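You operate a simulated robot arm through the tools that you are given. There is no shell and no other tool. Be economical: measure what you need, move in short steps, check, and stop when the job is done.

You are at the controls of a simulated two-armed robot. One attempt, no reset.

TASK
Pick up the filter that says "mesh" from the top of the tool chest with one hand, pass it to the other hand and put it on the air bay of the side bench. Set down upright: filter.

Only the result counts: the job must be done as asked and must still hold three seconds after the hand-in. Knocking over, shifting, dropping, spilling or breaking anything else fails it.

THE ROBOT
Two 7-joint arms with two-finger parallel grippers on one trunk, on a base that drives. Base frame: it is fixed to the floor where the robot stands at the start and does not move with it; the origin is under the middle of the robot, x ahead of it, y to its left, z up; the surface under the hand at the start is at about z = 93. Readings come in cm, rad, newtons and seconds.
The left shoulder is at the start at [5, 20.9, 119.6], the right one opposite. With the tool pointing down near the work surface each hand reaches from about 30 to 92 cm from the robot's upright axis, wherever it stands, measured 20 degrees to its own side. Places, roughly: air bay of the side bench [-200, 180, 80]. Payload 4.4 kg a hand.
Tool frame (each hand has its own): the origin (TCP) lies between the finger pads and is the grasp point; the fingertips stand 2.3 cm ahead of it; z points along the fingers, y is the line along which they close. The gripper opens to 9.4 cm. The fingers are 3.8 cm wide and 1 cm thick; the gripper's body (5.4 by 9.6 cm) begins 3.9 cm behind the TCP.
Orientation is that of the tool frame in the base frame, as a unit quaternion [x, y, z, w]. With the fingers straight down and closing along the base's y, the tool's x points along the base's -x, its y along +y and its z along -z.

THE INTERFACE
- The arms move only by the tool play_rows. It takes "left_deltas", "right_deltas" or both (then of equal length, played together; a hand with none holds still); each is a list of rows, each a list of 7 numbers: the shift along the tool's x, y, z in cm, then the turn, a rotation vector about the tool's x, y, z in rad, then the finger opening in cm, from 0 to 9.4. In form: [[x, y, z, rx, ry, rz, jaw], ...]. A call has 1 to 8 rows; each row is the pose to reach, as a shift and turn from the pose commanded when the call began, along the tool's axes at that moment. Rows are played at 5 a second. More than 5 cm and 0.15 rad between two rows, or a gripper value outside its range, and nothing of the call is played. A pose out of reach is approached as far as the arm can. The call stops where the force on the tool passes 40 N (or 10 N more than at its start, if that is more) or the arm is blocked; 0.2 s more then pass. The fingers move at their own pace (about 10.8 cm/s each) and stop on an object; they squeeze with about 35 N. The grip force told is the motor's: it shows also when the fingers shut on nothing. Time passes only in rows, and 0.2 s behind the last, so rows that repeat a pose let the fingers close. The reply holds the time, the measured pose of the TCP, the force on the tool along the base axes, the opening and the grip force, in the units named above and with some noise, with the torque about the TCP (base axes, N m) and any sound that the robot's microphone picked up, and new pictures: "views" is both (left out), scene, wrist or none (wrist: the cameras of the hands that moved).
- Cameras (640 x 400 px; columns grow to the right, rows downward): "scene" is now at [15.92, 1.69, 137.74]; the picture's right is [0.21, -0.98, 0.00], its down [-0.46, -0.10, -0.88] and it looks along [0.86, 0.18, -0.47] (base axes); focal length 260 px, centre (320, 200). "left" rides on the left gripper at [8.6, -1.6, -7.4] in its tool frame; the picture's right is [0.18, 0.98, 0.00], its down [-0.58, 0.11, -0.81] and it looks along [-0.79, 0.15, 0.59] (tool axes); focal length 243 px, centre (320, 200). "right" rides on the right gripper at [8.6, 1.6, -7.5] in its tool frame; the picture's right is [-0.18, 0.98, 0.00], its down [-0.58, -0.11, -0.81] and it looks along [-0.79, -0.15, 0.59] (tool axes); focal length 243 px, centre (320, 200). There is no depth. A picture from a camera that has moved, and an enlarged one, comes with that camera's place and axes in the base frame and with its lens.
- raise_lower(by): slides the trunk up (or, below 0, down) by that many cm; the arms and the scene camera ride with it, the base frame stays. It gives what a move gives, with no picture.
- base_move(legs): drives the robot by 1 to 6 legs, each [ahead, left, turn to the left] in cm, cm and rad, along the robot's own axes; the way and the turn of a leg run together, so that a leg with both is an arc; at most 150 cm and 3.142 rad a leg. The arms and the cameras ride along, it lands a little off, and it stops where it bumps. It gives what a move gives, and a new picture of the scene camera.
- head_to(pan, tilt): turns the head with the scene camera to pan (to the left, within 1.396 rad either way) and tilt (down, from -0.506 to 1.204), counted from straight ahead of the robot. It gives what a move gives, and a new picture of the scene camera.
- enlarge(camera, box): a new picture of the part [left, top, right, bottom] of that camera's present view, enlarged. No time passes.
- sign_off(): hands the job in; it is judged then, once.

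Go step by step. Nothing tells you exact positions but the pictures and the camera data: compare them with the known pose of the tool, close in by small moves and look again before you grip or let go. The budget is 120 turns and 260 pictures, counting those below and the enlarged ones. Unless the task says otherwise, let go and move clear before handing in.

The tools are called by a JSON object that holds its "method" and its "body". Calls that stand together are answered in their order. play_rows: Moves the arms, as the interface text tells. Its arguments: {"type":"object","properties":{"left_deltas":{"type":"array","items":{"type":"array","items":{"type":"number"}}},"right_deltas":{"type":"array","items":{"type":"array","items":{"type":"number"}}},"views":{"type":"string","enum":["both","scene","wrist","none"]}},"required":[]} The other tools are called the same way: raise_lower (by) slides the trunk up or down; base_move (legs) drives the base; head_to (pan, tilt) turns the head that bears the scene camera; enlarge (camera, box) takes an enlarged picture of a part of a camera's view; sign_off () hands the job in.

At the start:

```text
clock: 0.0
left_tool_pos: [51.35, 37.14, 124.12]
left_tool_rot: [0.0, 1.0, 0.001, 0.0]
left_force: [0.1, 0.1, 0.9]
left_wrist_torque: [-0.02, 0.01, -0.04]
left_grip_width: 9.39
left_grasp_force: 0.0
right_tool_pos: [72.06, -12.15, 121.62]
right_tool_rot: [0.0, 1.0, 0.0, 0.001]
right_force: [-0.1, 1.1, -0.7]
right_wrist_torque: [-0.01, -0.03, -0.03]
right_grip_width: 9.41
right_grasp_force: 0.1
trunk travel left (down, up): [-27.5, 28.8]
robot x, y, heading: [0.23, -0.2, -0.002]
head pan, tilt: [0.208, 0.492]
```

scene: 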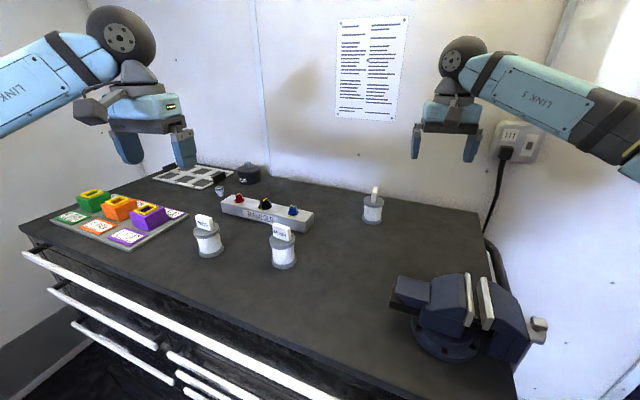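
right: 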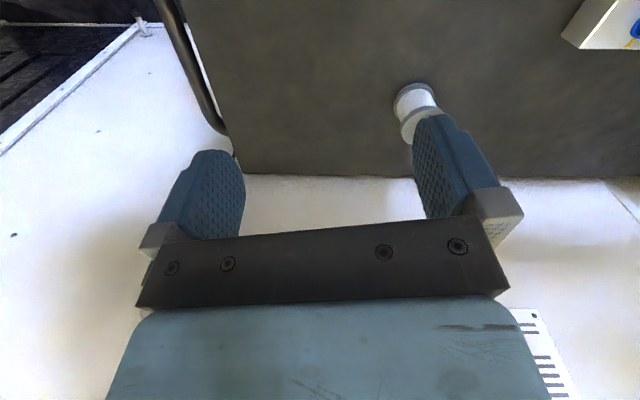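
left: 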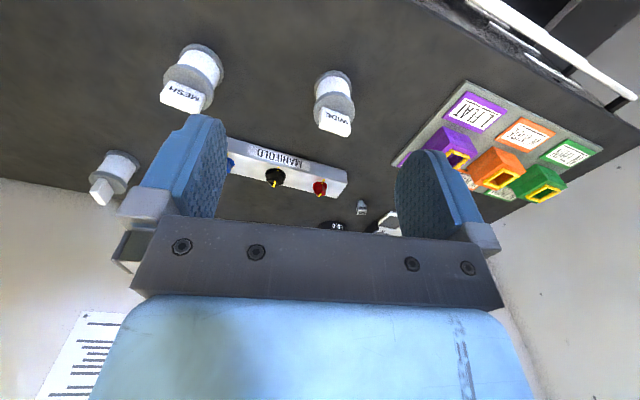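

I see three spool-shaped filters with tags on top. The left wrist view reads "MESH" on the one that should be the middle one in the scene, so I'll enlarge both views to confirm.

{"method": "enlarge", "body": {"camera": "scene", "box": [180, 170, 400, 290]}}

{"method": "enlarge", "body": {"camera": "left", "box": [80, 20, 380, 220]}}

```text
2.91 times, centred on (290, 230) of scene
camera zoom: at [15.92, 1.69, 137.74], right [0.21, -0.98, 0.0], down [-0.46, -0.1, -0.88], along [0.86, 0.18, -0.47], focal length 756 px, centre (407, 113)
```

zoom: 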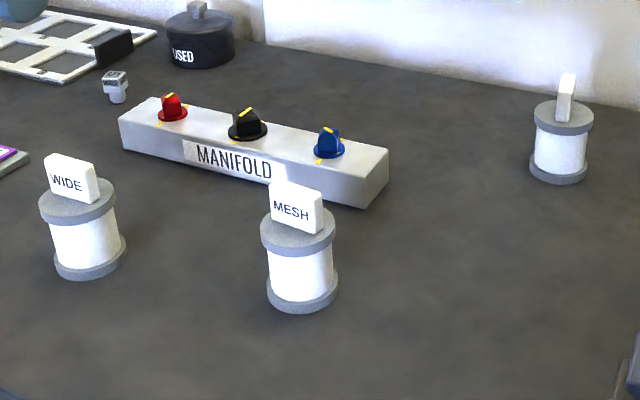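

```text
2.00 times, centred on (230, 120) of left
camera zoom: at [42.8, 35.63, 131.54], right [-0.18, 0.98, 0.0], down [0.58, 0.11, 0.81], along [0.79, 0.15, -0.59], focal length 485 px, centre (500, 360)
```

zoom: 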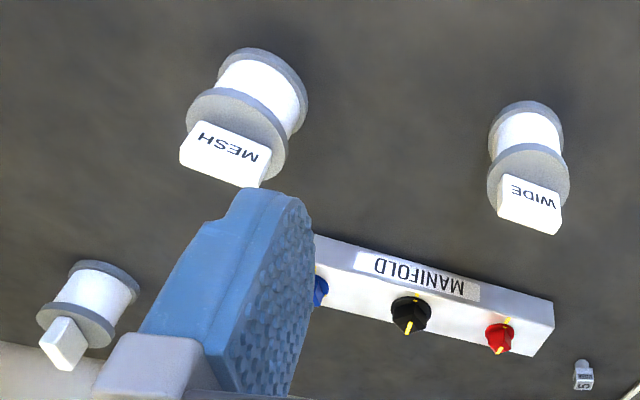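

The middle filter is MESH, at about [62.5, 21.5], with its base at z≈93 and its tag top at about 104. Before choosing grasps I'll look left toward the side bench.

{"method": "head_to", "body": {"pan": 1.396, "tilt": 0.4}}

```text
clock: 1.4
left_tool_pos: [51.41, 37.18, 124.11]
left_tool_rot: [0.0, 1.0, -0.001, 0.0]
left_force: [-0.7, -0.9, -1.2]
left_wrist_torque: [0.0, 0.0, -0.02]
left_grip_width: 9.41
left_grasp_force: 0.1
right_tool_pos: [72.02, -12.11, 121.56]
right_tool_rot: [0.0, 1.0, 0.0, 0.001]
right_force: [-0.6, 0.2, -0.6]
right_wrist_torque: [-0.01, -0.01, 0.02]
right_grip_width: 9.4
right_grasp_force: 0.1
trunk travel left (down, up): [-27.5, 28.8]
robot x, y, heading: [-0.12, 0.18, -0.0]
head pan, tilt: [1.396, 0.4]
camera scene: at [8.62, 8.94, 138.59], right [0.98, -0.17, 0.0], down [-0.07, -0.38, -0.92], along [0.16, 0.91, -0.39], focal length 260 px, centre (320, 200)
```

scene: 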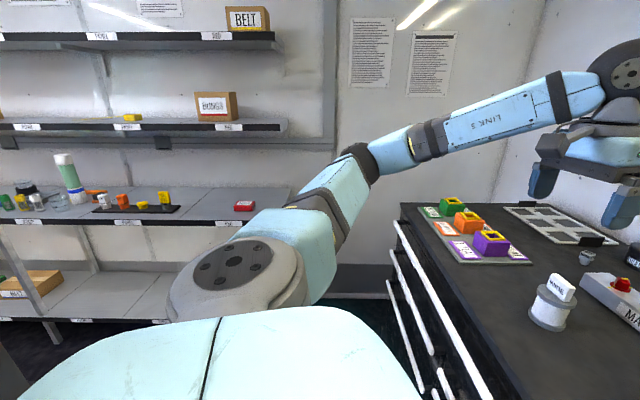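

A shelf unit stands to the left and the bench is behind it, out of view. I'll back off a little, turn to see the side bench, and plan the placement.

{"method": "base_move", "body": {"legs": [[-40, 0, 0], [0, 0, 1.3]]}}

{"method": "head_to", "body": {"pan": 1.0, "tilt": 0.5}}

```text
clock: 7.1
left_tool_pos: [-61.17, 60.0, 124.14]
left_tool_rot: [-0.599, 0.801, 0.0, 0.0]
left_force: [-0.1, 0.6, 1.0]
left_wrist_torque: [-0.02, 0.0, -0.02]
left_grip_width: 9.4
left_grasp_force: 0.0
right_tool_pos: [-8.05, 65.83, 121.6]
right_tool_rot: [-0.598, 0.801, -0.001, -0.001]
right_force: [-1.2, -0.1, 0.6]
right_wrist_torque: [-0.03, -0.01, 0.01]
right_grip_width: 9.42
right_grasp_force: 0.0
trunk travel left (down, up): [-27.5, 28.8]
robot x, y, heading: [-40.13, 0.3, 1.282]
head pan, tilt: [1.396, 0.4]
camera scene: at [-46.34, 10.56, 138.59], right [0.45, 0.89, 0.0], down [0.35, -0.17, -0.92], along [-0.82, 0.41, -0.39], focal length 260 px, centre (320, 200)
```

scene: 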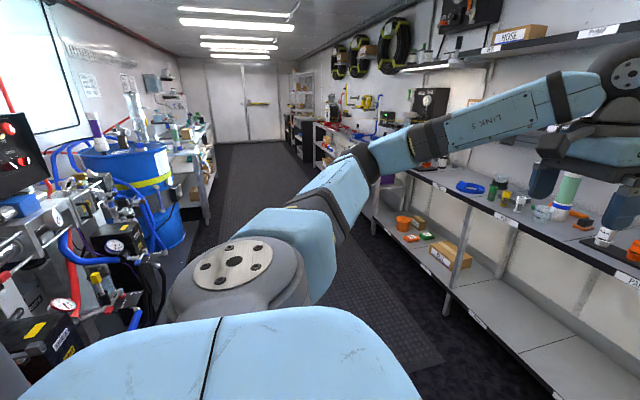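

```text
clock: 7.9
left_tool_pos: [-61.21, 60.02, 124.16]
left_tool_rot: [-0.598, 0.802, 0.0, 0.0]
left_force: [-0.1, 0.8, -0.1]
left_wrist_torque: [0.01, 0.01, -0.01]
left_grip_width: 9.4
left_grasp_force: 0.0
right_tool_pos: [-8.03, 65.86, 121.61]
right_tool_rot: [-0.598, 0.802, 0.0, 0.0]
right_force: [0.5, -0.8, -0.7]
right_wrist_torque: [0.01, -0.01, -0.02]
right_grip_width: 9.38
right_grasp_force: 0.1
trunk travel left (down, up): [-27.5, 28.8]
robot x, y, heading: [-40.22, 0.35, 1.282]
head pan, tilt: [1.0, 0.499]
camera scene: at [-43.98, 13.3, 137.68], right [0.76, 0.65, 0.0], down [0.31, -0.36, -0.88], along [-0.57, 0.67, -0.48], focal length 260 px, centre (320, 200)
```

scene: 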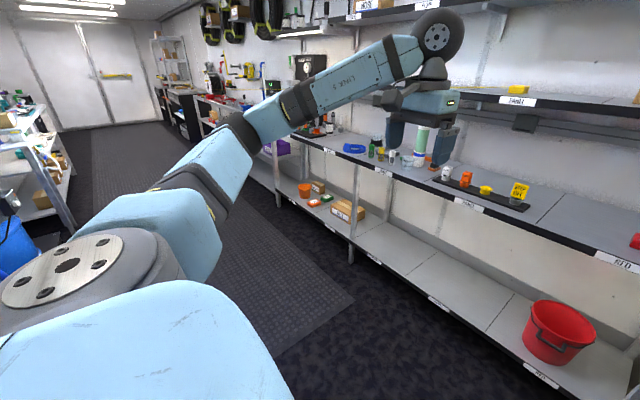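

The bench spot projects to about (309,135) in this view. I'll zoom in on it.

{"method": "enlarge", "body": {"camera": "scene", "box": [220, 70, 460, 220]}}

```text
2.67 times, centred on (340, 145) of scene
camera zoom: at [-43.98, 13.3, 137.68], right [0.76, 0.65, 0.0], down [0.31, -0.36, -0.88], along [-0.57, 0.67, -0.48], focal length 693 px, centre (267, 347)
```

zoom: 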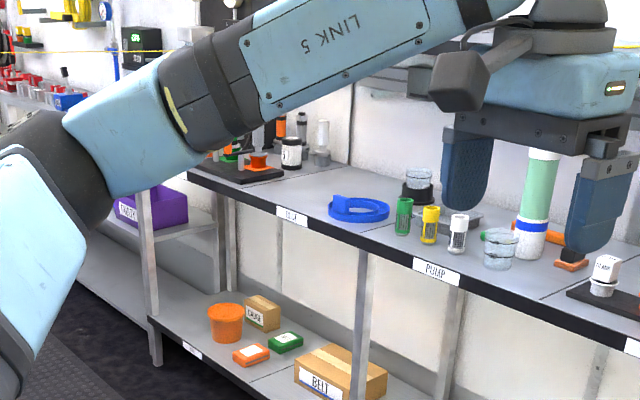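

The bench has labelled bays with open front strips. My plan is for the left hand to take the tag from above, the right hand to take the spool core from the side in mid-air, and then place it near the bench's front edge. First I return to the chest.

{"method": "base_move", "body": {"legs": [[0, 0, -1.282], [40, 0, 0]]}}

{"method": "head_to", "body": {"pan": 0.3, "tilt": 0.6}}

```text
clock: 13.6
left_tool_pos: [51.71, 37.54, 124.18]
left_tool_rot: [-0.001, 1.0, 0.0, -0.001]
left_force: [-0.4, 0.3, 0.0]
left_wrist_torque: [0.0, -0.02, 0.01]
left_grip_width: 9.4
left_grasp_force: 0.1
right_tool_pos: [72.6, -11.61, 121.6]
right_tool_rot: [-0.001, 1.0, 0.0, 0.0]
right_force: [-0.3, -0.6, 0.0]
right_wrist_torque: [0.01, 0.01, -0.02]
right_grip_width: 9.42
right_grasp_force: 0.0
trunk travel left (down, up): [-27.5, 28.8]
robot x, y, heading: [0.65, 0.4, 0.002]
head pan, tilt: [1.0, 0.499]
camera scene: at [12.36, 7.8, 137.67], right [0.84, -0.54, 0.0], down [-0.26, -0.4, -0.88], along [0.47, 0.74, -0.48], focal length 260 px, centre (320, 200)
```

scene: 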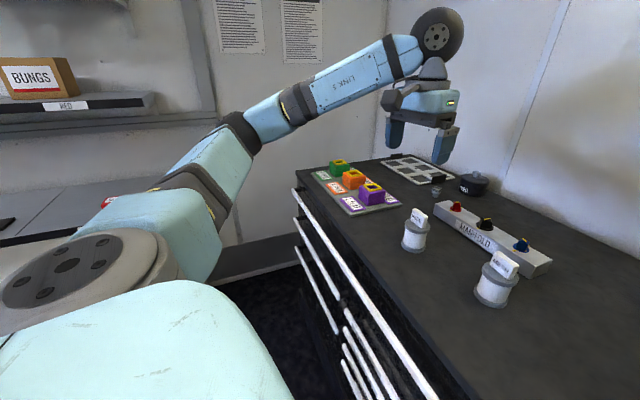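

```text
clock: 14.7
left_tool_pos: [51.75, 37.65, 124.2]
left_tool_rot: [-0.002, 1.0, 0.0, -0.001]
left_force: [0.4, 0.5, 0.4]
left_wrist_torque: [-0.02, -0.03, -0.01]
left_grip_width: 9.4
left_grasp_force: 0.0
right_tool_pos: [72.58, -11.62, 121.57]
right_tool_rot: [-0.001, 1.0, -0.001, 0.0]
right_force: [0.3, 0.3, 0.3]
right_wrist_torque: [0.02, 0.01, -0.03]
right_grip_width: 9.42
right_grasp_force: 0.1
trunk travel left (down, up): [-27.5, 28.8]
robot x, y, heading: [0.14, 0.13, 0.005]
head pan, tilt: [0.3, 0.6]
camera scene: at [15.89, 2.77, 136.77], right [0.3, -0.95, 0.0], down [-0.54, -0.17, -0.83], along [0.79, 0.25, -0.56], focal length 260 px, centre (320, 200)
```

scene: 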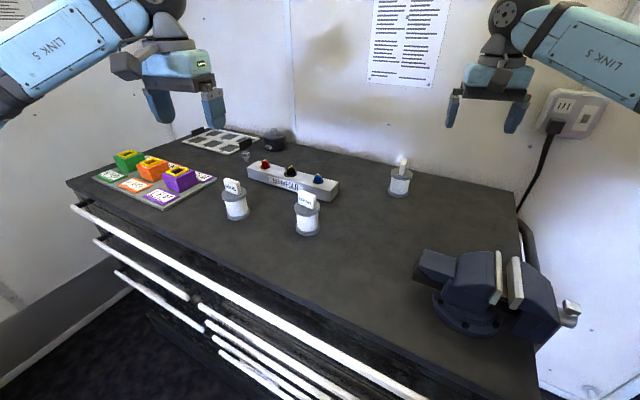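

I'll move the left hand above the MESH filter and yaw about 15° to match the tag.

{"method": "play_rows", "body": {"left_deltas": [[-2.2, -3.3, 1.6, 0, 0, 0.05, 9.4], [-4.4, -6.6, 3.2, 0, 0, 0.1, 9.4], [-6.6, -9.9, 4.8, 0, 0, 0.15, 9.4], [-8.8, -13.2, 6.4, 0, 0, 0.2, 9.4], [-10.75, -16.3, 8, 0, 0, 0.26, 9.4], [-10.75, -16.3, 8, 0, 0, 0.26, 9.4]]}}

{"method": "enlarge", "body": {"camera": "scene", "box": [240, 110, 400, 250]}}

{"method": "enlarge", "body": {"camera": "left", "box": [160, 0, 480, 240]}}

```text
clock: 16.1
left_tool_pos: [62.41, 21.43, 116.34]
left_tool_rot: [0.128, 0.992, 0.001, 0.001]
left_force: [-0.1, 0.1, 0.3]
left_wrist_torque: [-0.02, -0.01, 0.01]
left_grip_width: 9.42
left_grasp_force: 0.0
right_tool_pos: [72.54, -11.65, 121.62]
right_tool_rot: [-0.001, 1.0, 0.001, 0.0]
right_force: [-0.1, -0.4, 0.7]
right_wrist_torque: [0.0, -0.03, -0.02]
right_grip_width: 9.38
right_grasp_force: 0.0
trunk travel left (down, up): [-27.5, 28.8]
robot x, y, heading: [0.29, 0.13, 0.003]
head pan, tilt: [0.3, 0.6]
camera scene: at [15.82, 2.84, 136.77], right [0.3, -0.95, 0.0], down [-0.54, -0.17, -0.83], along [0.79, 0.25, -0.56], focal length 260 px, centre (320, 200)
camera left: at [53.68, 22.18, 123.71], right [0.07, 1.0, 0.0], down [0.59, -0.04, 0.81], along [0.8, -0.06, -0.59], focal length 243 px, centre (320, 200)
```

scene: 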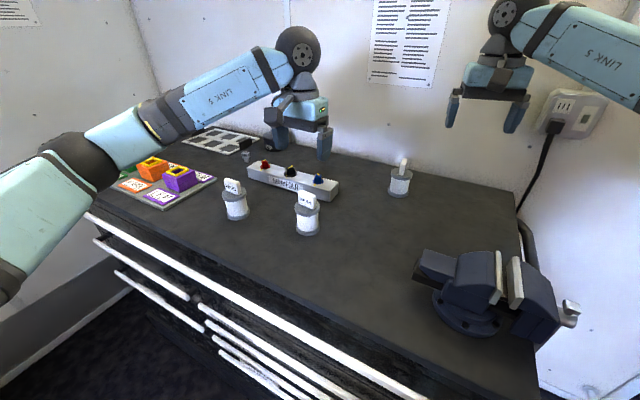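
left: 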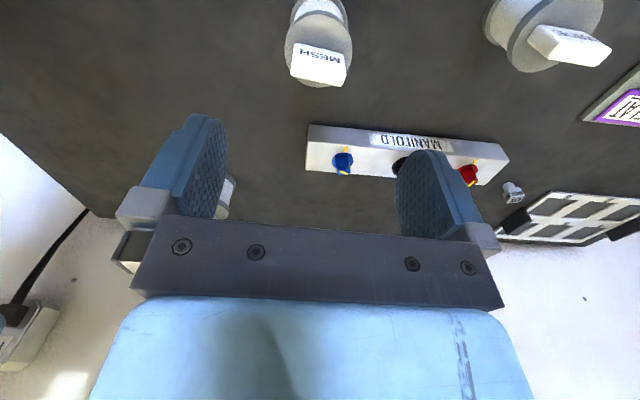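

```text
2.86 times, centred on (320, 180) of scene
camera zoom: at [15.82, 2.84, 136.77], right [0.3, -0.95, 0.0], down [-0.54, -0.17, -0.83], along [0.79, 0.25, -0.56], focal length 742 px, centre (320, 257)
```

zoom: 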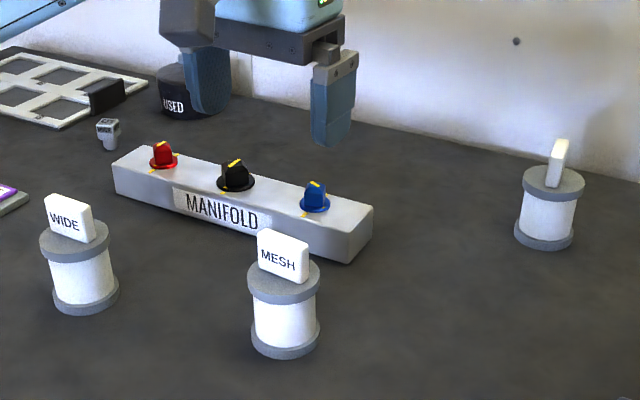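

```text
1.67 times, centred on (320, 120) of left
camera zoom: at [53.68, 22.18, 123.71], right [0.07, 1.0, 0.0], down [0.59, -0.04, 0.81], along [0.8, -0.06, -0.59], focal length 404 px, centre (320, 333)
```

zoom: 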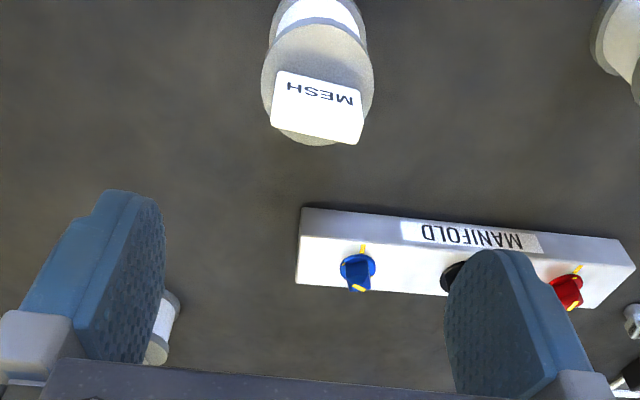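

The filter axis is at about [63.7, 21.3], the tag top at 103.9, and the flange top near 99.8. I'll shift over it, lower partway, and look.

{"method": "play_rows", "body": {"left_deltas": [[-1.28, 0.23, 2, 0, 0, 0.05, 9.4], [-1.28, 0.23, 5.5, 0, 0, 0.05, 9.4], [-1.28, 0.23, 9, 0, 0, 0.05, 9.4], [-1.28, 0.23, 9, 0, 0, 0.05, 9.4]]}}

{"method": "enlarge", "body": {"camera": "scene", "box": [240, 110, 400, 250]}}

```text
clock: 17.1
left_tool_pos: [63.81, 21.29, 107.35]
left_tool_rot: [0.152, 0.988, 0.0, 0.001]
left_force: [0.1, -1.0, -0.5]
left_wrist_torque: [-0.02, -0.01, 0.03]
left_grip_width: 9.42
left_grasp_force: 0.0
right_tool_pos: [72.5, -11.66, 121.71]
right_tool_rot: [0.0, 1.0, 0.0, 0.0]
right_force: [-0.5, -0.3, 0.2]
right_wrist_torque: [0.02, -0.03, 0.01]
right_grip_width: 9.41
right_grasp_force: 0.1
trunk travel left (down, up): [-27.5, 28.8]
robot x, y, heading: [0.49, 0.54, -0.002]
head pan, tilt: [0.3, 0.6]
camera scene: at [15.84, 2.74, 136.77], right [0.3, -0.95, 0.0], down [-0.54, -0.17, -0.83], along [0.79, 0.25, -0.56], focal length 260 px, centre (320, 200)
camera left: at [55.07, 22.45, 114.63], right [0.12, 0.99, 0.0], down [0.59, -0.07, 0.81], along [0.8, -0.1, -0.59], focal length 243 px, centre (320, 200)
```

scene: 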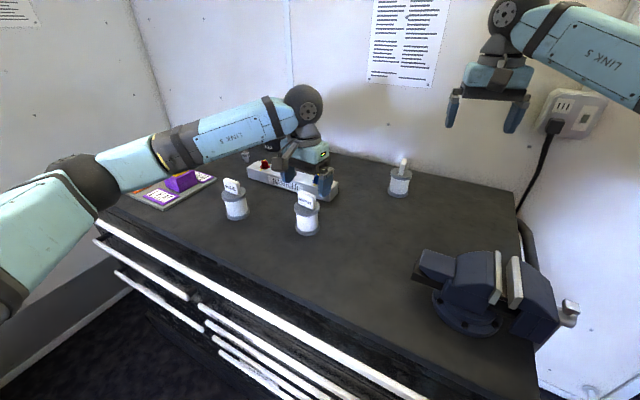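
left: 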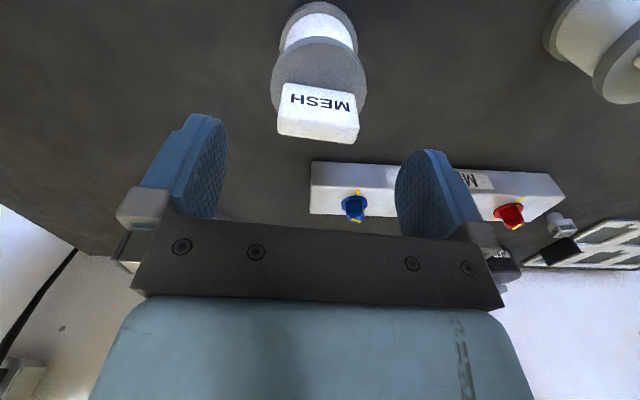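

```text
2.86 times, centred on (320, 180) of scene
camera zoom: at [15.84, 2.74, 136.77], right [0.3, -0.95, 0.0], down [-0.54, -0.17, -0.83], along [0.79, 0.25, -0.56], focal length 742 px, centre (320, 257)
```

zoom: 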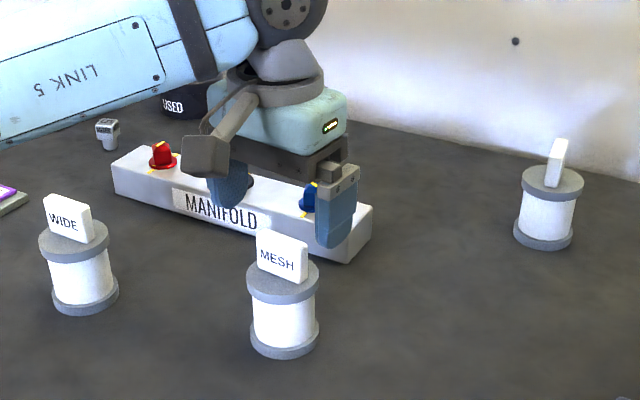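

The fingers straddle the tag properly. I'll lower to TCP z≈102.7 and close.

{"method": "play_rows", "body": {"left_deltas": [[0.3, 0, 2.5, 0, 0, 0, 9.4], [0.3, 0, 4.6, 0, 0, 0, 9.4], [0.3, 0, 4.6, 0, 0, 0, 9.4]], "views": "wrist"}}

{"method": "enlarge", "body": {"camera": "scene", "box": [240, 110, 400, 250]}}

```text
clock: 17.9
left_tool_pos: [63.37, 21.36, 102.57]
left_tool_rot: [0.154, 0.988, 0.0, 0.001]
left_force: [-0.6, 0.3, -0.1]
left_wrist_torque: [0.01, 0.03, 0.0]
left_grip_width: 9.39
left_grasp_force: 0.0
right_tool_pos: [72.6, -11.72, 121.57]
right_tool_rot: [0.0, 1.0, 0.0, 0.0]
right_force: [-0.2, -0.2, 0.5]
right_wrist_torque: [-0.01, 0.06, 0.04]
right_grip_width: 9.4
right_grasp_force: 0.1
trunk travel left (down, up): [-27.5, 28.8]
robot x, y, heading: [0.41, 0.36, 0.004]
head pan, tilt: [0.3, 0.6]
camera left: at [54.79, 22.47, 110.0], right [0.12, 0.99, 0.0], down [0.59, -0.07, 0.81], along [0.8, -0.1, -0.59], focal length 243 px, centre (320, 200)
```

left: 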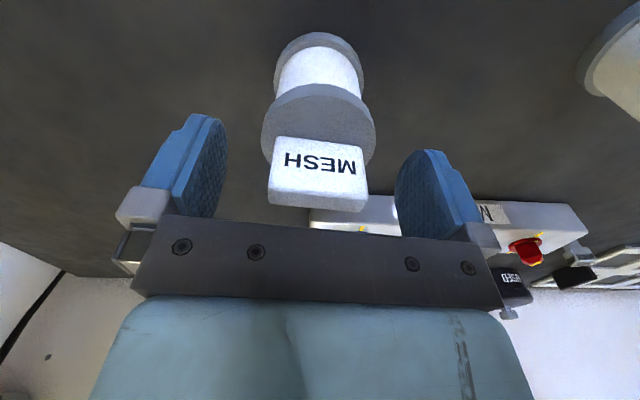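

```text
2.86 times, centred on (320, 180) of scene
camera zoom: at [15.86, 2.76, 136.77], right [0.3, -0.95, 0.0], down [-0.54, -0.17, -0.83], along [0.79, 0.25, -0.56], focal length 742 px, centre (320, 257)
```

zoom: 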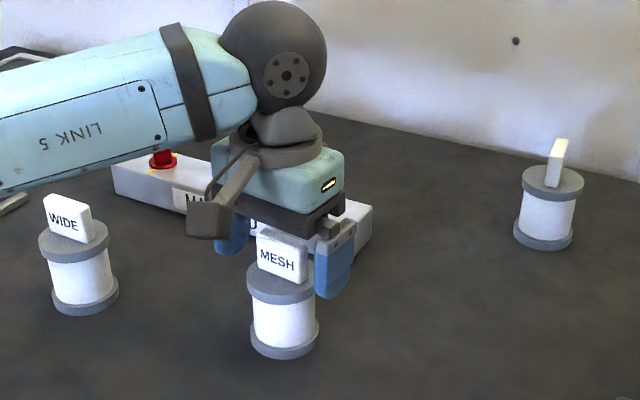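

TCP projects to about (320,182), right on the tag. I'll close the fingers and give them time.

{"method": "play_rows", "body": {"left_deltas": [[0, 0, 0, 0, 0, 0, 6], [0, 0, 0, 0, 0, 0, 3], [0, 0, 0, 0, 0, 0, 2.5], [0, 0, 0, 0, 0, 0, 2.5]], "views": "wrist"}}

```text
clock: 18.9
left_tool_pos: [63.61, 21.39, 102.63]
left_tool_rot: [0.153, 0.988, 0.0, 0.0]
left_force: [-1.5, 0.7, -0.4]
left_wrist_torque: [0.01, -0.01, 0.01]
left_grip_width: 4.55
left_grasp_force: 34.9
right_tool_pos: [72.61, -11.67, 121.58]
right_tool_rot: [-0.002, 1.0, -0.001, 0.0]
right_force: [0.8, -0.2, 0.6]
right_wrist_torque: [0.0, 0.01, -0.02]
right_grip_width: 9.4
right_grasp_force: 0.0
trunk travel left (down, up): [-27.5, 28.8]
robot x, y, heading: [0.32, 0.3, -0.003]
head pan, tilt: [0.3, 0.6]
camera left: at [54.81, 22.48, 110.02], right [0.12, 0.99, 0.0], down [0.59, -0.07, 0.81], along [0.8, -0.1, -0.59], focal length 243 px, centre (320, 200)
```

left: 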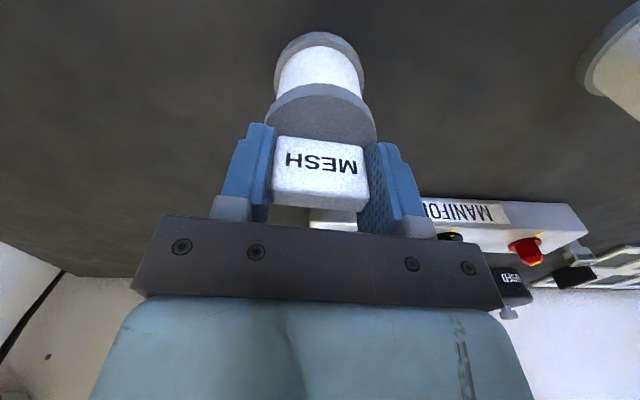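

It is gripped at 4.55 cm with 35 N. I'll lift straight up.

{"method": "play_rows", "body": {"left_deltas": [[0, 0, -1.5, 0, 0, 0, 2.5], [0, 0, -5, 0, 0, 0, 2.5], [0, 0, -9, 0, 0, 0, 2.5], [0, 0, -13, 0, 0, 0, 2.5], [0, 0, -17, 0, 0, 0, 2.5], [0, 0, -17, 0, 0, 0, 2.5]]}}

```text
clock: 20.3
left_tool_pos: [63.59, 21.53, 119.65]
left_tool_rot: [0.153, 0.988, 0.0, 0.0]
left_force: [0.1, -0.4, 0.3]
left_wrist_torque: [-0.01, 0.0, 0.01]
left_grip_width: 2.5
left_grasp_force: 0.1
right_tool_pos: [72.64, -11.63, 121.51]
right_tool_rot: [-0.001, 1.0, 0.0, 0.001]
right_force: [-0.2, 0.2, -0.2]
right_wrist_torque: [-0.01, -0.06, -0.01]
right_grip_width: 9.39
right_grasp_force: 0.1
trunk travel left (down, up): [-27.5, 28.8]
robot x, y, heading: [0.48, 0.19, -0.006]
head pan, tilt: [0.3, 0.6]
camera scene: at [15.92, 2.8, 136.76], right [0.3, -0.95, 0.0], down [-0.54, -0.17, -0.82], along [0.79, 0.25, -0.57], focal length 260 px, centre (320, 200)
camera left: at [54.91, 22.61, 127.03], right [0.12, 0.99, 0.0], down [0.59, -0.07, 0.81], along [0.8, -0.1, -0.59], focal length 243 px, centre (320, 200)
```

scene: 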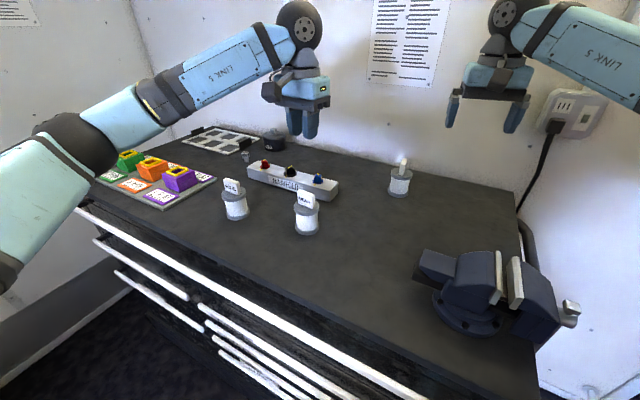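
left: 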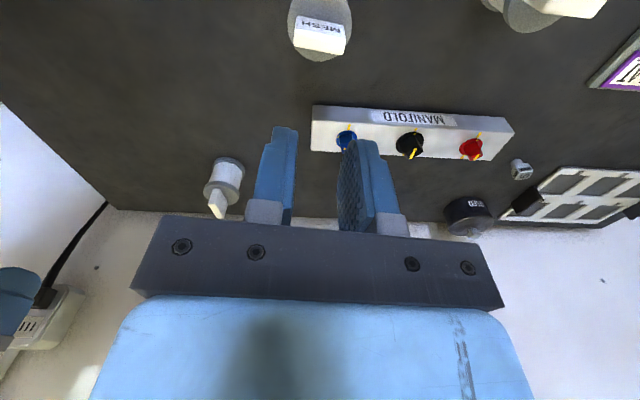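

The tag slipped out: its narrow edges don't hold, though the filter is still standing in place. I'll turn the hand 90° to grip the tag's broad faces instead.

{"method": "play_rows", "body": {"left_deltas": [[0, 0, 0, 0, 0, 0.15, 5], [0, 0, 0, 0, 0, 0.3, 6], [0, 0, 0, 0, 0, 0.45, 6], [0, 0, 0, 0, 0, 0.6, 6], [0, 0, 0, 0, 0, 0.75, 6], [0, 0, 0, 0, 0, 0.9, 6], [0, 0, 0, 0, 0, 1.05, 6], [0, 0, 0, 0, 0, 1.2, 6]], "views": "none"}}

{"method": "play_rows", "body": {"left_deltas": [[0, 0, 0, 0, 0, 0.14, 6], [0, 0, 0, 0, 0, 0.28, 6], [0, 0, 0, 0, 0, 0.371, 6], [0, 0, 0, 0, 0, 0.371, 6]]}}

{"method": "enlarge", "body": {"camera": "scene", "box": [240, 110, 400, 250]}}

```text
clock: 22.1
left_tool_pos: [63.59, 21.33, 119.69]
left_tool_rot: [0.393, 0.92, 0.0, 0.0]
left_force: [-0.1, 1.3, 0.3]
left_wrist_torque: [0.02, 0.01, 0.02]
left_grip_width: 6.0
left_grasp_force: 0.0
left hand out of reach, approached as far as the arm can: row 4, 5, 6, 7, 8
right_tool_pos: [72.53, -11.55, 121.58]
right_tool_rot: [-0.001, 1.0, 0.001, 0.0]
right_force: [0.6, -0.3, -0.3]
right_wrist_torque: [0.0, -0.01, -0.01]
right_grip_width: 9.42
right_grasp_force: 0.0
trunk travel left (down, up): [-27.5, 28.8]
robot x, y, heading: [0.41, 0.32, 0.002]
head pan, tilt: [0.3, 0.6]
```

```text
clock: 23.1
left_tool_pos: [63.53, 21.44, 119.69]
left_tool_rot: [0.393, 0.92, 0.0, 0.0]
left_force: [0.5, 0.2, -0.5]
left_wrist_torque: [0.01, 0.03, 0.01]
left_grip_width: 5.99
left_grasp_force: 0.1
left hand out of reach, approached as far as the arm can: row 1, 2, 3, 4
right_tool_pos: [72.53, -11.65, 121.56]
right_tool_rot: [-0.001, 1.0, 0.0, -0.001]
right_force: [0.0, -0.8, 0.1]
right_wrist_torque: [0.03, 0.0, -0.01]
right_grip_width: 9.4
right_grasp_force: 0.1
trunk travel left (down, up): [-27.5, 28.8]
robot x, y, heading: [0.47, 0.4, 0.004]
head pan, tilt: [0.3, 0.6]
camera scene: at [15.88, 2.76, 136.77], right [0.3, -0.95, 0.0], down [-0.54, -0.17, -0.83], along [0.79, 0.25, -0.56], focal length 260 px, centre (320, 200)
camera left: at [56.39, 26.56, 127.01], right [0.58, 0.81, 0.0], down [0.48, -0.34, 0.81], along [0.66, -0.47, -0.59], focal length 243 px, centre (320, 200)
```

scene: 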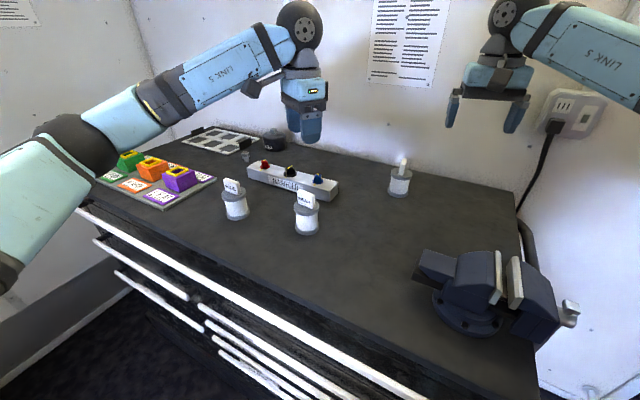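
left: 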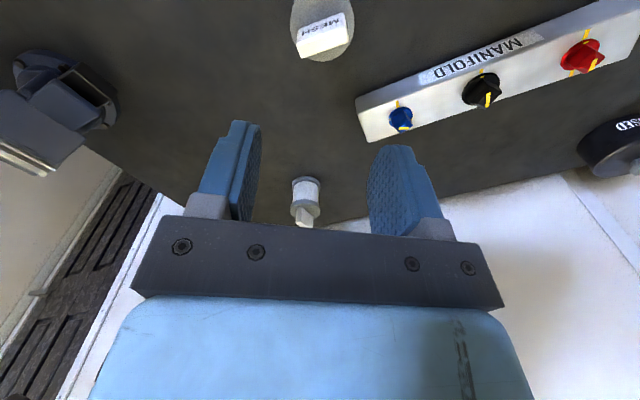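

```text
2.86 times, centred on (320, 180) of scene
camera zoom: at [15.88, 2.76, 136.77], right [0.3, -0.95, 0.0], down [-0.54, -0.17, -0.83], along [0.79, 0.25, -0.56], focal length 742 px, centre (320, 257)
```

zoom: 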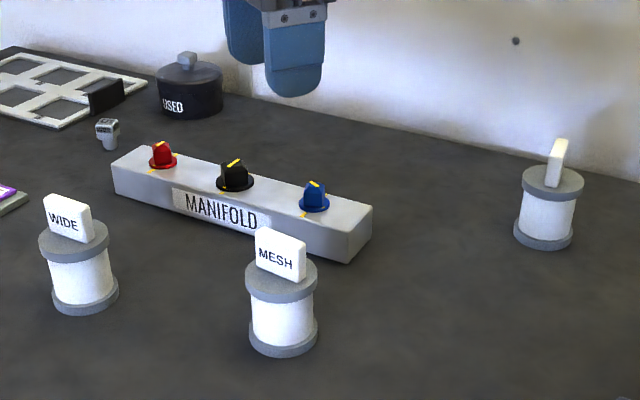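

That direction hits a joint limit, so I'll turn the other way to yaw ≈ +1.26.

{"method": "play_rows", "body": {"left_deltas": [[0, 0, 0, 0, 0, -0.14, 6], [0, 0, 0, 0, 0, -0.28, 6], [0, 0, 0, 0, 0, -0.42, 6], [0, 0, 0, 0, 0, -0.56, 6], [0, 0, 0, 0, 0, -0.7, 6], [0, 0, 0, 0, 0, -0.84, 6], [0, 0, 0, 0, 0, -0.98, 6], [0, 0, 0, 0, 0, -1.12, 6]], "views": "none"}}

```text
clock: 24.9
left_tool_pos: [63.69, 21.35, 119.57]
left_tool_rot: [-0.158, 0.987, 0.0, 0.0]
left_force: [-0.1, -0.6, -0.8]
left_wrist_torque: [0.02, 0.03, 0.0]
left_grip_width: 5.98
left_grasp_force: 0.1
right_tool_pos: [72.51, -11.63, 121.56]
right_tool_rot: [-0.001, 1.0, -0.001, 0.0]
right_force: [-0.1, 0.0, -0.6]
right_wrist_torque: [0.01, 0.02, -0.01]
right_grip_width: 9.44
right_grasp_force: 0.0
trunk travel left (down, up): [-27.5, 28.8]
robot x, y, heading: [0.29, 0.14, 0.0]
head pan, tilt: [0.3, 0.6]
```

{"method": "play_rows", "body": {"left_deltas": [[0, 0, 0, 0, 0, -0.14, 6], [0, 0, 0, 0, 0, -0.28, 6], [0, 0, 0, 0, 0, -0.42, 6], [0, 0, 0, 0, 0, -0.56, 6], [0, 0, 0, 0, 0, -0.7, 6], [0, 0, 0, 0, 0, -0.84, 6], [0, 0, 0, 0, 0, -0.947, 6], [0, 0, 0, 0, 0, -0.947, 6]]}}

```text
clock: 26.7
left_tool_pos: [63.65, 21.34, 119.56]
left_tool_rot: [-0.589, 0.808, 0.001, 0.0]
left_force: [0.1, 0.2, -0.8]
left_wrist_torque: [-0.02, -0.01, 0.02]
left_grip_width: 6.03
left_grasp_force: 0.1
right_tool_pos: [72.51, -11.61, 121.45]
right_tool_rot: [-0.001, 1.0, 0.0, 0.0]
right_force: [0.1, -0.2, -0.2]
right_wrist_torque: [0.03, 0.0, -0.02]
right_grip_width: 9.41
right_grasp_force: 0.0
trunk travel left (down, up): [-27.5, 28.8]
robot x, y, heading: [0.33, 0.34, 0.002]
head pan, tilt: [0.3, 0.6]
camera scene: at [15.88, 2.76, 136.77], right [0.3, -0.95, 0.0], down [-0.54, -0.17, -0.83], along [0.79, 0.25, -0.56], focal length 260 px, centre (320, 200)
camera left: at [62.56, 12.65, 126.93], right [-0.99, 0.12, 0.0], down [0.07, 0.59, 0.81], along [0.1, 0.8, -0.59], focal length 243 px, centre (320, 200)
```

scene: 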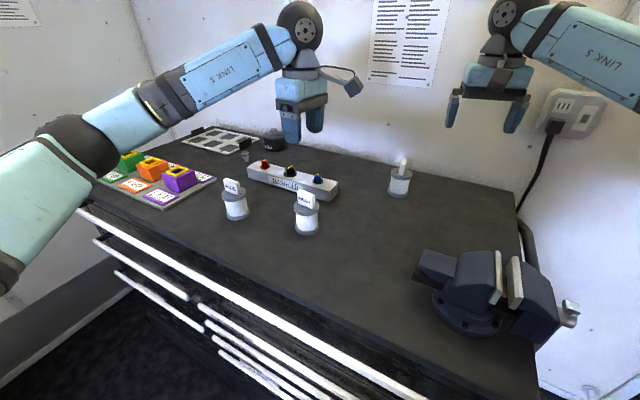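
left: 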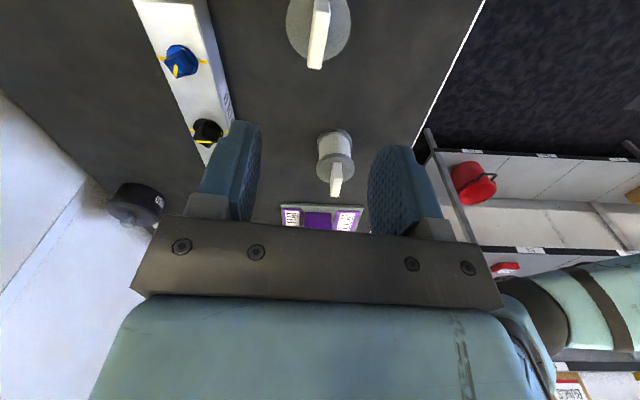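

The hand is aligned with the tag, centered at about [63.7, 21.2]. I'll descend around it.

{"method": "play_rows", "body": {"left_deltas": [[0, 0, 4, 0, 0, 0, 6], [0, 0, 8, 0, 0, 0, 6], [0, 0, 12, 0, 0, 0, 6], [0, 0, 12, 0, 0, 0, 6]], "views": "wrist"}}

{"method": "enlarge", "body": {"camera": "scene", "box": [240, 110, 400, 250]}}

```text
clock: 27.7
left_tool_pos: [63.36, 21.34, 107.66]
left_tool_rot: [-0.589, 0.808, -0.001, 0.0]
left_force: [-0.6, -0.3, 0.8]
left_wrist_torque: [-0.01, 0.01, 0.01]
left_grip_width: 6.01
left_grasp_force: 0.1
right_tool_pos: [72.59, -11.69, 121.58]
right_tool_rot: [0.0, 1.0, 0.0, 0.0]
right_force: [0.0, 0.2, -0.1]
right_wrist_torque: [0.0, 0.0, 0.02]
right_grip_width: 9.39
right_grasp_force: 0.1
trunk travel left (down, up): [-27.5, 28.8]
robot x, y, heading: [1.05, 0.22, 0.005]
head pan, tilt: [0.3, 0.6]
camera left: at [62.33, 12.57, 115.02], right [-0.99, 0.12, 0.0], down [0.07, 0.59, 0.81], along [0.1, 0.8, -0.59], focal length 243 px, centre (320, 200)
```

left: 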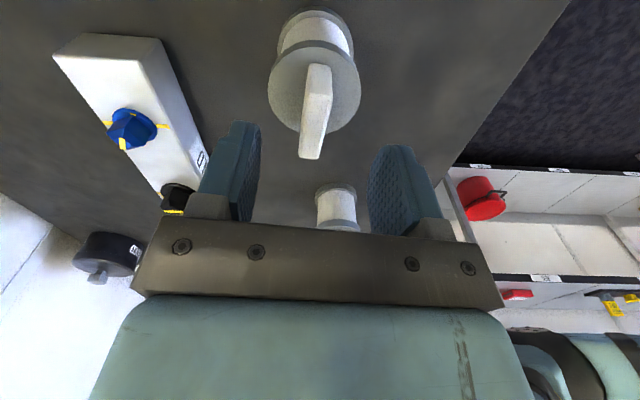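

```text
2.86 times, centred on (320, 180) of scene
camera zoom: at [15.84, 2.73, 136.77], right [0.3, -0.95, 0.0], down [-0.54, -0.17, -0.83], along [0.79, 0.25, -0.56], focal length 742 px, centre (320, 257)
```

zoom: 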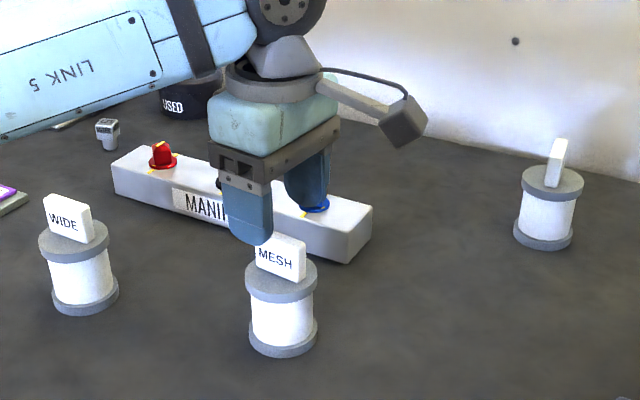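

{"method": "play_rows", "body": {"left_deltas": [[0, 0, 2.5, 0, 0, 0, 6], [0, 0, 5.1, 0, 0, 0, 6], [0, 0, 5.1, 0, 0, 0, 6]], "views": "wrist"}}

{"method": "enlarge", "body": {"camera": "scene", "box": [240, 110, 400, 250]}}

```text
clock: 28.5
left_tool_pos: [63.5, 21.32, 102.42]
left_tool_rot: [-0.59, 0.808, 0.0, 0.001]
left_force: [0.3, 0.5, 0.1]
left_wrist_torque: [0.0, 0.01, 0.0]
left_grip_width: 6.0
left_grasp_force: 0.0
right_tool_pos: [72.54, -11.62, 121.59]
right_tool_rot: [0.0, 1.0, 0.0, -0.001]
right_force: [1.2, 0.3, 0.6]
right_wrist_torque: [-0.01, -0.03, 0.02]
right_grip_width: 9.39
right_grasp_force: 0.1
trunk travel left (down, up): [-27.5, 28.8]
robot x, y, heading: [0.58, 0.51, -0.009]
head pan, tilt: [0.3, 0.6]
camera left: at [62.48, 12.65, 109.87], right [-0.99, 0.13, 0.0], down [0.07, 0.59, 0.81], along [0.1, 0.8, -0.59], focal length 243 px, centre (320, 200)
```

left: 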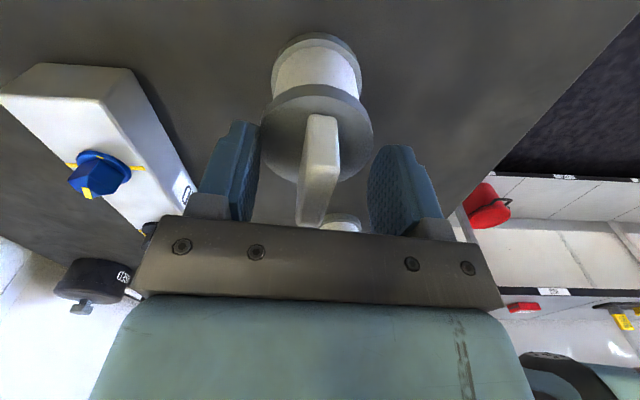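

```text
2.86 times, centred on (320, 180) of scene
camera zoom: at [15.86, 2.75, 136.77], right [0.3, -0.95, 0.0], down [-0.54, -0.17, -0.83], along [0.79, 0.25, -0.56], focal length 742 px, centre (320, 257)
```

zoom: 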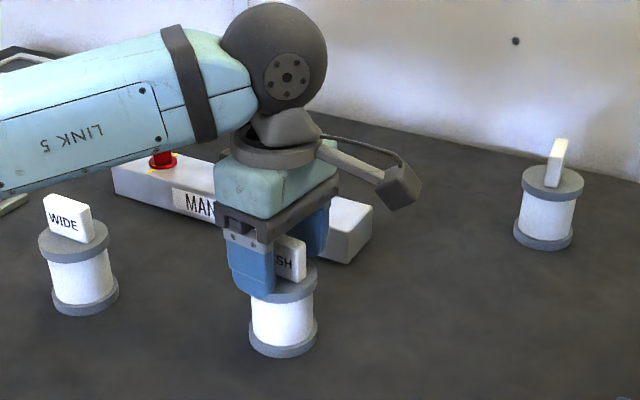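

Now I'll close on the broad faces, lift slowly by 1 cm, and check the grip.

{"method": "play_rows", "body": {"left_deltas": [[0, 0, 0, 0, 0, 0, 3], [0, 0, 0, 0, 0, 0, 0], [0, 0, 0, 0, 0, 0, 0], [0, 0, 0, 0, 0, 0, 0], [0, 0, 0, 0, 0, 0, 0]], "views": "none"}}

{"method": "play_rows", "body": {"left_deltas": [[0, 0, -0.3, 0, 0, 0, 0], [0, 0, -0.7, 0, 0, 0, 0], [0, 0, -1.2, 0, 0, 0, 0], [0, 0, -1.6, 0, 0, 0, 0], [0, 0, -2, 0, 0, 0, 0]]}}

{"method": "enlarge", "body": {"camera": "scene", "box": [240, 110, 400, 250]}}

```text
clock: 29.7
left_tool_pos: [63.56, 21.47, 102.52]
left_tool_rot: [-0.589, 0.808, 0.0, 0.0]
left_force: [0.7, 0.1, -0.4]
left_wrist_torque: [-0.04, -0.01, 0.03]
left_grip_width: 1.33
left_grasp_force: 34.9
right_tool_pos: [72.54, -11.68, 121.73]
right_tool_rot: [-0.001, 1.0, 0.0, 0.0]
right_force: [0.3, -0.6, -0.2]
right_wrist_torque: [0.01, 0.02, -0.02]
right_grip_width: 9.42
right_grasp_force: 0.1
trunk travel left (down, up): [-27.5, 28.8]
robot x, y, heading: [0.42, 0.41, 0.001]
head pan, tilt: [0.3, 0.6]
```

```text
clock: 30.9
left_tool_pos: [63.65, 21.37, 104.6]
left_tool_rot: [-0.59, 0.808, 0.001, 0.001]
left_force: [0.3, 0.1, -1.1]
left_wrist_torque: [0.01, 0.02, 0.0]
left_grip_width: 1.32
left_grasp_force: 35.2
right_tool_pos: [72.64, -11.63, 121.54]
right_tool_rot: [-0.001, 1.0, 0.0, 0.0]
right_force: [-0.5, -0.9, 0.1]
right_wrist_torque: [-0.02, 0.03, 0.02]
right_grip_width: 9.38
right_grasp_force: 0.1
trunk travel left (down, up): [-27.5, 28.8]
robot x, y, heading: [0.11, 0.14, 0.002]
head pan, tilt: [0.3, 0.6]
camera scene: at [15.88, 2.76, 136.77], right [0.3, -0.95, 0.0], down [-0.54, -0.17, -0.83], along [0.79, 0.25, -0.56], focal length 260 px, centre (320, 200)
camera left: at [62.52, 12.66, 111.86], right [-0.99, 0.13, 0.0], down [0.07, 0.59, 0.81], along [0.1, 0.8, -0.59], focal length 243 px, centre (320, 200)
```

scene: 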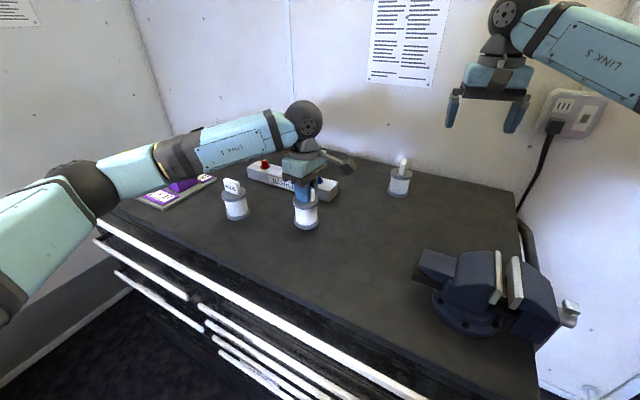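
left: 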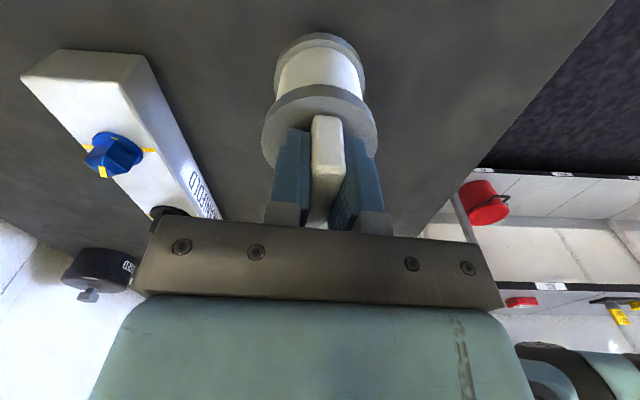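

```text
2.86 times, centred on (320, 180) of scene
camera zoom: at [15.88, 2.76, 136.77], right [0.3, -0.95, 0.0], down [-0.54, -0.17, -0.83], along [0.79, 0.25, -0.56], focal length 742 px, centre (320, 257)
```

zoom: 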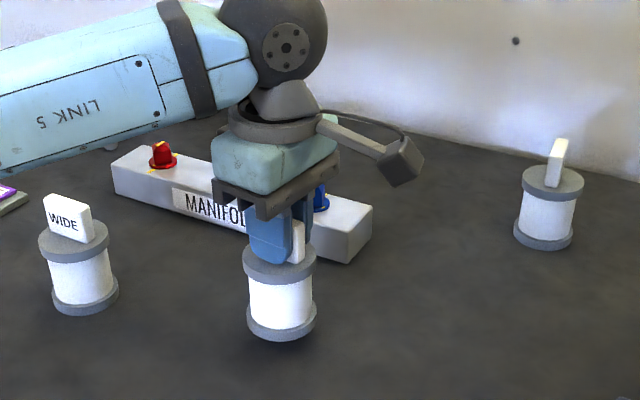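

It's held at 1.32 cm and lifted. I'll keep raising it gently.

{"method": "play_rows", "body": {"left_deltas": [[0, 0, -2, 0, 0, 0, 0], [0, 0, -4.5, 0, 0, 0, 0], [0, 0, -7, 0, 0, 0, 0], [0, 0, -9.5, 0, 0, 0, 0], [0, 0, -12, 0, 0, 0, 0], [0, 0, -14.5, 0, 0, 0, 0], [0, 0, -17, 0, 0, 0, 0], [0, 0, -17, 0, 0, 0, 0]]}}

```text
clock: 32.7
left_tool_pos: [63.48, 21.61, 121.41]
left_tool_rot: [-0.589, 0.808, 0.0, 0.0]
left_force: [-0.6, 0.1, -0.2]
left_wrist_torque: [0.02, -0.02, 0.03]
left_grip_width: 1.33
left_grasp_force: 35.2
right_tool_pos: [72.6, -11.58, 121.52]
right_tool_rot: [-0.001, 1.0, 0.0, 0.0]
right_force: [0.3, -0.8, 0.3]
right_wrist_torque: [0.0, 0.01, -0.02]
right_grip_width: 9.41
right_grasp_force: 0.0
trunk travel left (down, up): [-27.5, 28.8]
robot x, y, heading: [0.37, 0.27, 0.002]
head pan, tilt: [0.3, 0.6]
camera scene: at [15.91, 2.8, 136.76], right [0.3, -0.95, 0.0], down [-0.54, -0.17, -0.82], along [0.79, 0.25, -0.57], focal length 260 px, centre (320, 200)
camera left: at [62.45, 12.81, 128.84], right [-0.99, 0.13, 0.0], down [0.07, 0.59, 0.81], along [0.1, 0.8, -0.59], focal length 243 px, centre (320, 200)
```

scene: 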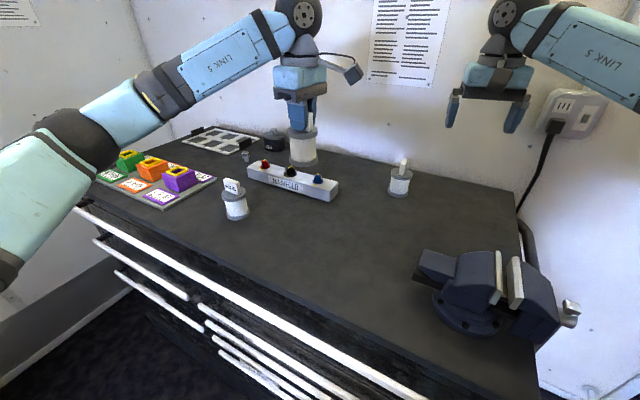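
left: 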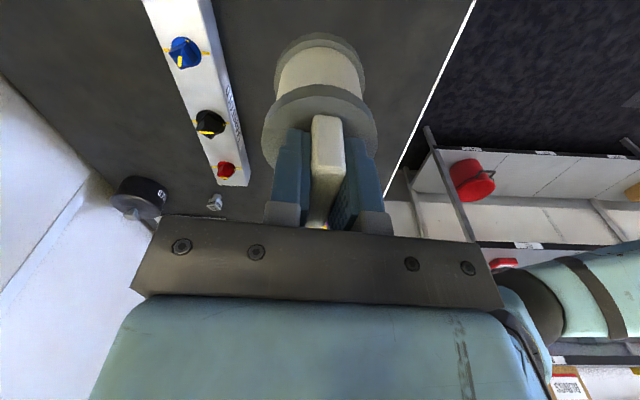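

The filter is securely up. I'll back away from the chest, then yaw the left hand so its camera points away from the right hand's approach.

{"method": "base_move", "body": {"legs": [[-55, 0, 0]]}}

{"method": "play_rows", "body": {"left_deltas": [[0, 0, 0, 0, 0, -0.14, 0], [0, 0, 0, 0, 0, -0.28, 0], [0, 0, 0, 0, 0, -0.42, 0], [0, 0, 0, 0, 0, -0.56, 0], [0, 0, 0, 0, 0, -0.7, 0], [0, 0, 0, 0, 0, -0.84, 0], [0, 0, 0, 0, 0, -0.98, 0], [0, 0, 0, 0, 0, -1.12, 0]], "views": "none"}}

{"method": "play_rows", "body": {"left_deltas": [[0, 0, 0, 0, 0, -0.14, 0], [0, 0, 0, 0, 0, -0.28, 0], [0, 0, 0, 0, 0, -0.42, 0], [0, 0, 0, 0, 0, -0.56, 0], [0, 0, 0, 0, 0, -0.7, 0], [0, 0, 0, 0, 0, -0.84, 0], [0, 0, 0, 0, 0, -0.98, 0], [0, 0, 0, 0, 0, -1.12, 0]], "views": "scene"}}

```text
clock: 35.8
left_tool_pos: [9.55, 21.33, 121.4]
left_tool_rot: [-0.589, 0.808, 0.0, 0.0]
left_force: [-0.5, -0.7, -0.8]
left_wrist_torque: [0.0, 0.04, -0.01]
left_grip_width: 1.34
left_grasp_force: 35.0
right_tool_pos: [18.7, -11.78, 121.56]
right_tool_rot: [-0.001, 1.0, 0.001, 0.0]
right_force: [-0.6, 0.3, -0.1]
right_wrist_torque: [-0.01, 0.02, 0.01]
right_grip_width: 9.38
right_grasp_force: 0.1
trunk travel left (down, up): [-27.5, 28.8]
robot x, y, heading: [-53.44, -0.25, -0.001]
head pan, tilt: [0.3, 0.6]
camera scene: at [-38.03, 2.65, 136.76], right [0.3, -0.95, 0.0], down [-0.54, -0.17, -0.83], along [0.79, 0.25, -0.56], focal length 260 px, centre (320, 200)
```

scene: 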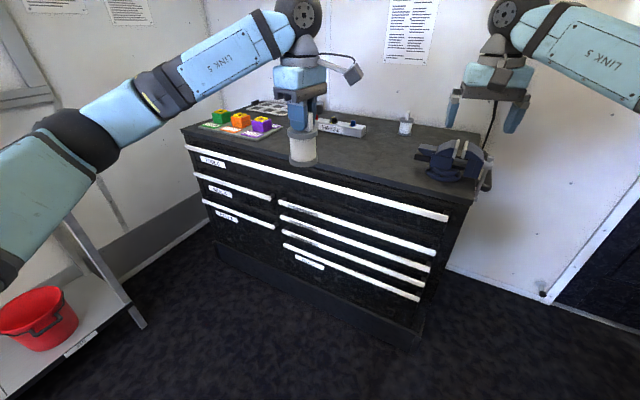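

```text
clock: 37.6
left_tool_pos: [9.67, 21.35, 121.39]
left_tool_rot: [0.928, -0.371, 0.0, 0.001]
left_force: [-0.6, 0.0, 0.1]
left_wrist_torque: [0.02, 0.03, -0.01]
left_grip_width: 1.33
left_grasp_force: 35.3
right_tool_pos: [18.72, -11.77, 121.53]
right_tool_rot: [-0.001, 1.0, 0.0, -0.001]
right_force: [0.2, -0.2, 0.2]
right_wrist_torque: [0.01, 0.03, 0.01]
right_grip_width: 9.42
right_grasp_force: 0.1
trunk travel left (down, up): [-27.5, 28.8]
robot x, y, heading: [-53.55, 0.22, 0.002]
head pan, tilt: [0.3, 0.6]
```

```text
clock: 39.4
left_tool_pos: [9.56, 21.26, 121.48]
left_tool_rot: [0.984, 0.179, -0.001, 0.001]
left_force: [0.2, 1.1, -0.6]
left_wrist_torque: [0.0, 0.01, -0.04]
left_grip_width: 1.33
left_grasp_force: 35.2
right_tool_pos: [18.69, -11.71, 121.73]
right_tool_rot: [-0.001, 1.0, 0.0, 0.0]
right_force: [0.2, 1.2, -0.7]
right_wrist_torque: [0.01, -0.03, 0.0]
right_grip_width: 9.4
right_grasp_force: 0.0
trunk travel left (down, up): [-27.5, 28.8]
robot x, y, heading: [-53.56, 0.15, 0.001]
head pan, tilt: [0.3, 0.6]
camera scene: at [-38.03, 2.64, 136.77], right [0.3, -0.95, 0.0], down [-0.54, -0.17, -0.83], along [0.79, 0.25, -0.56], focal length 260 px, centre (320, 200)
```

scene: 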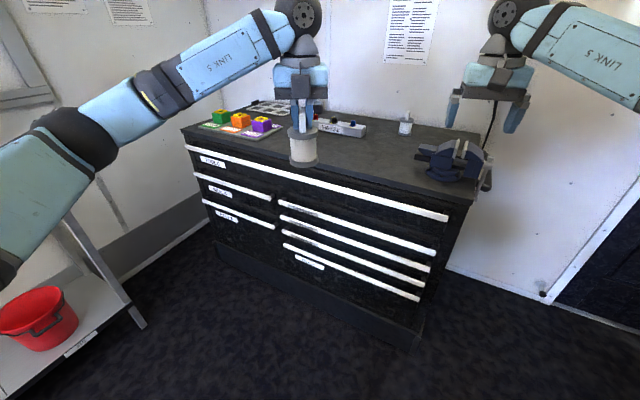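

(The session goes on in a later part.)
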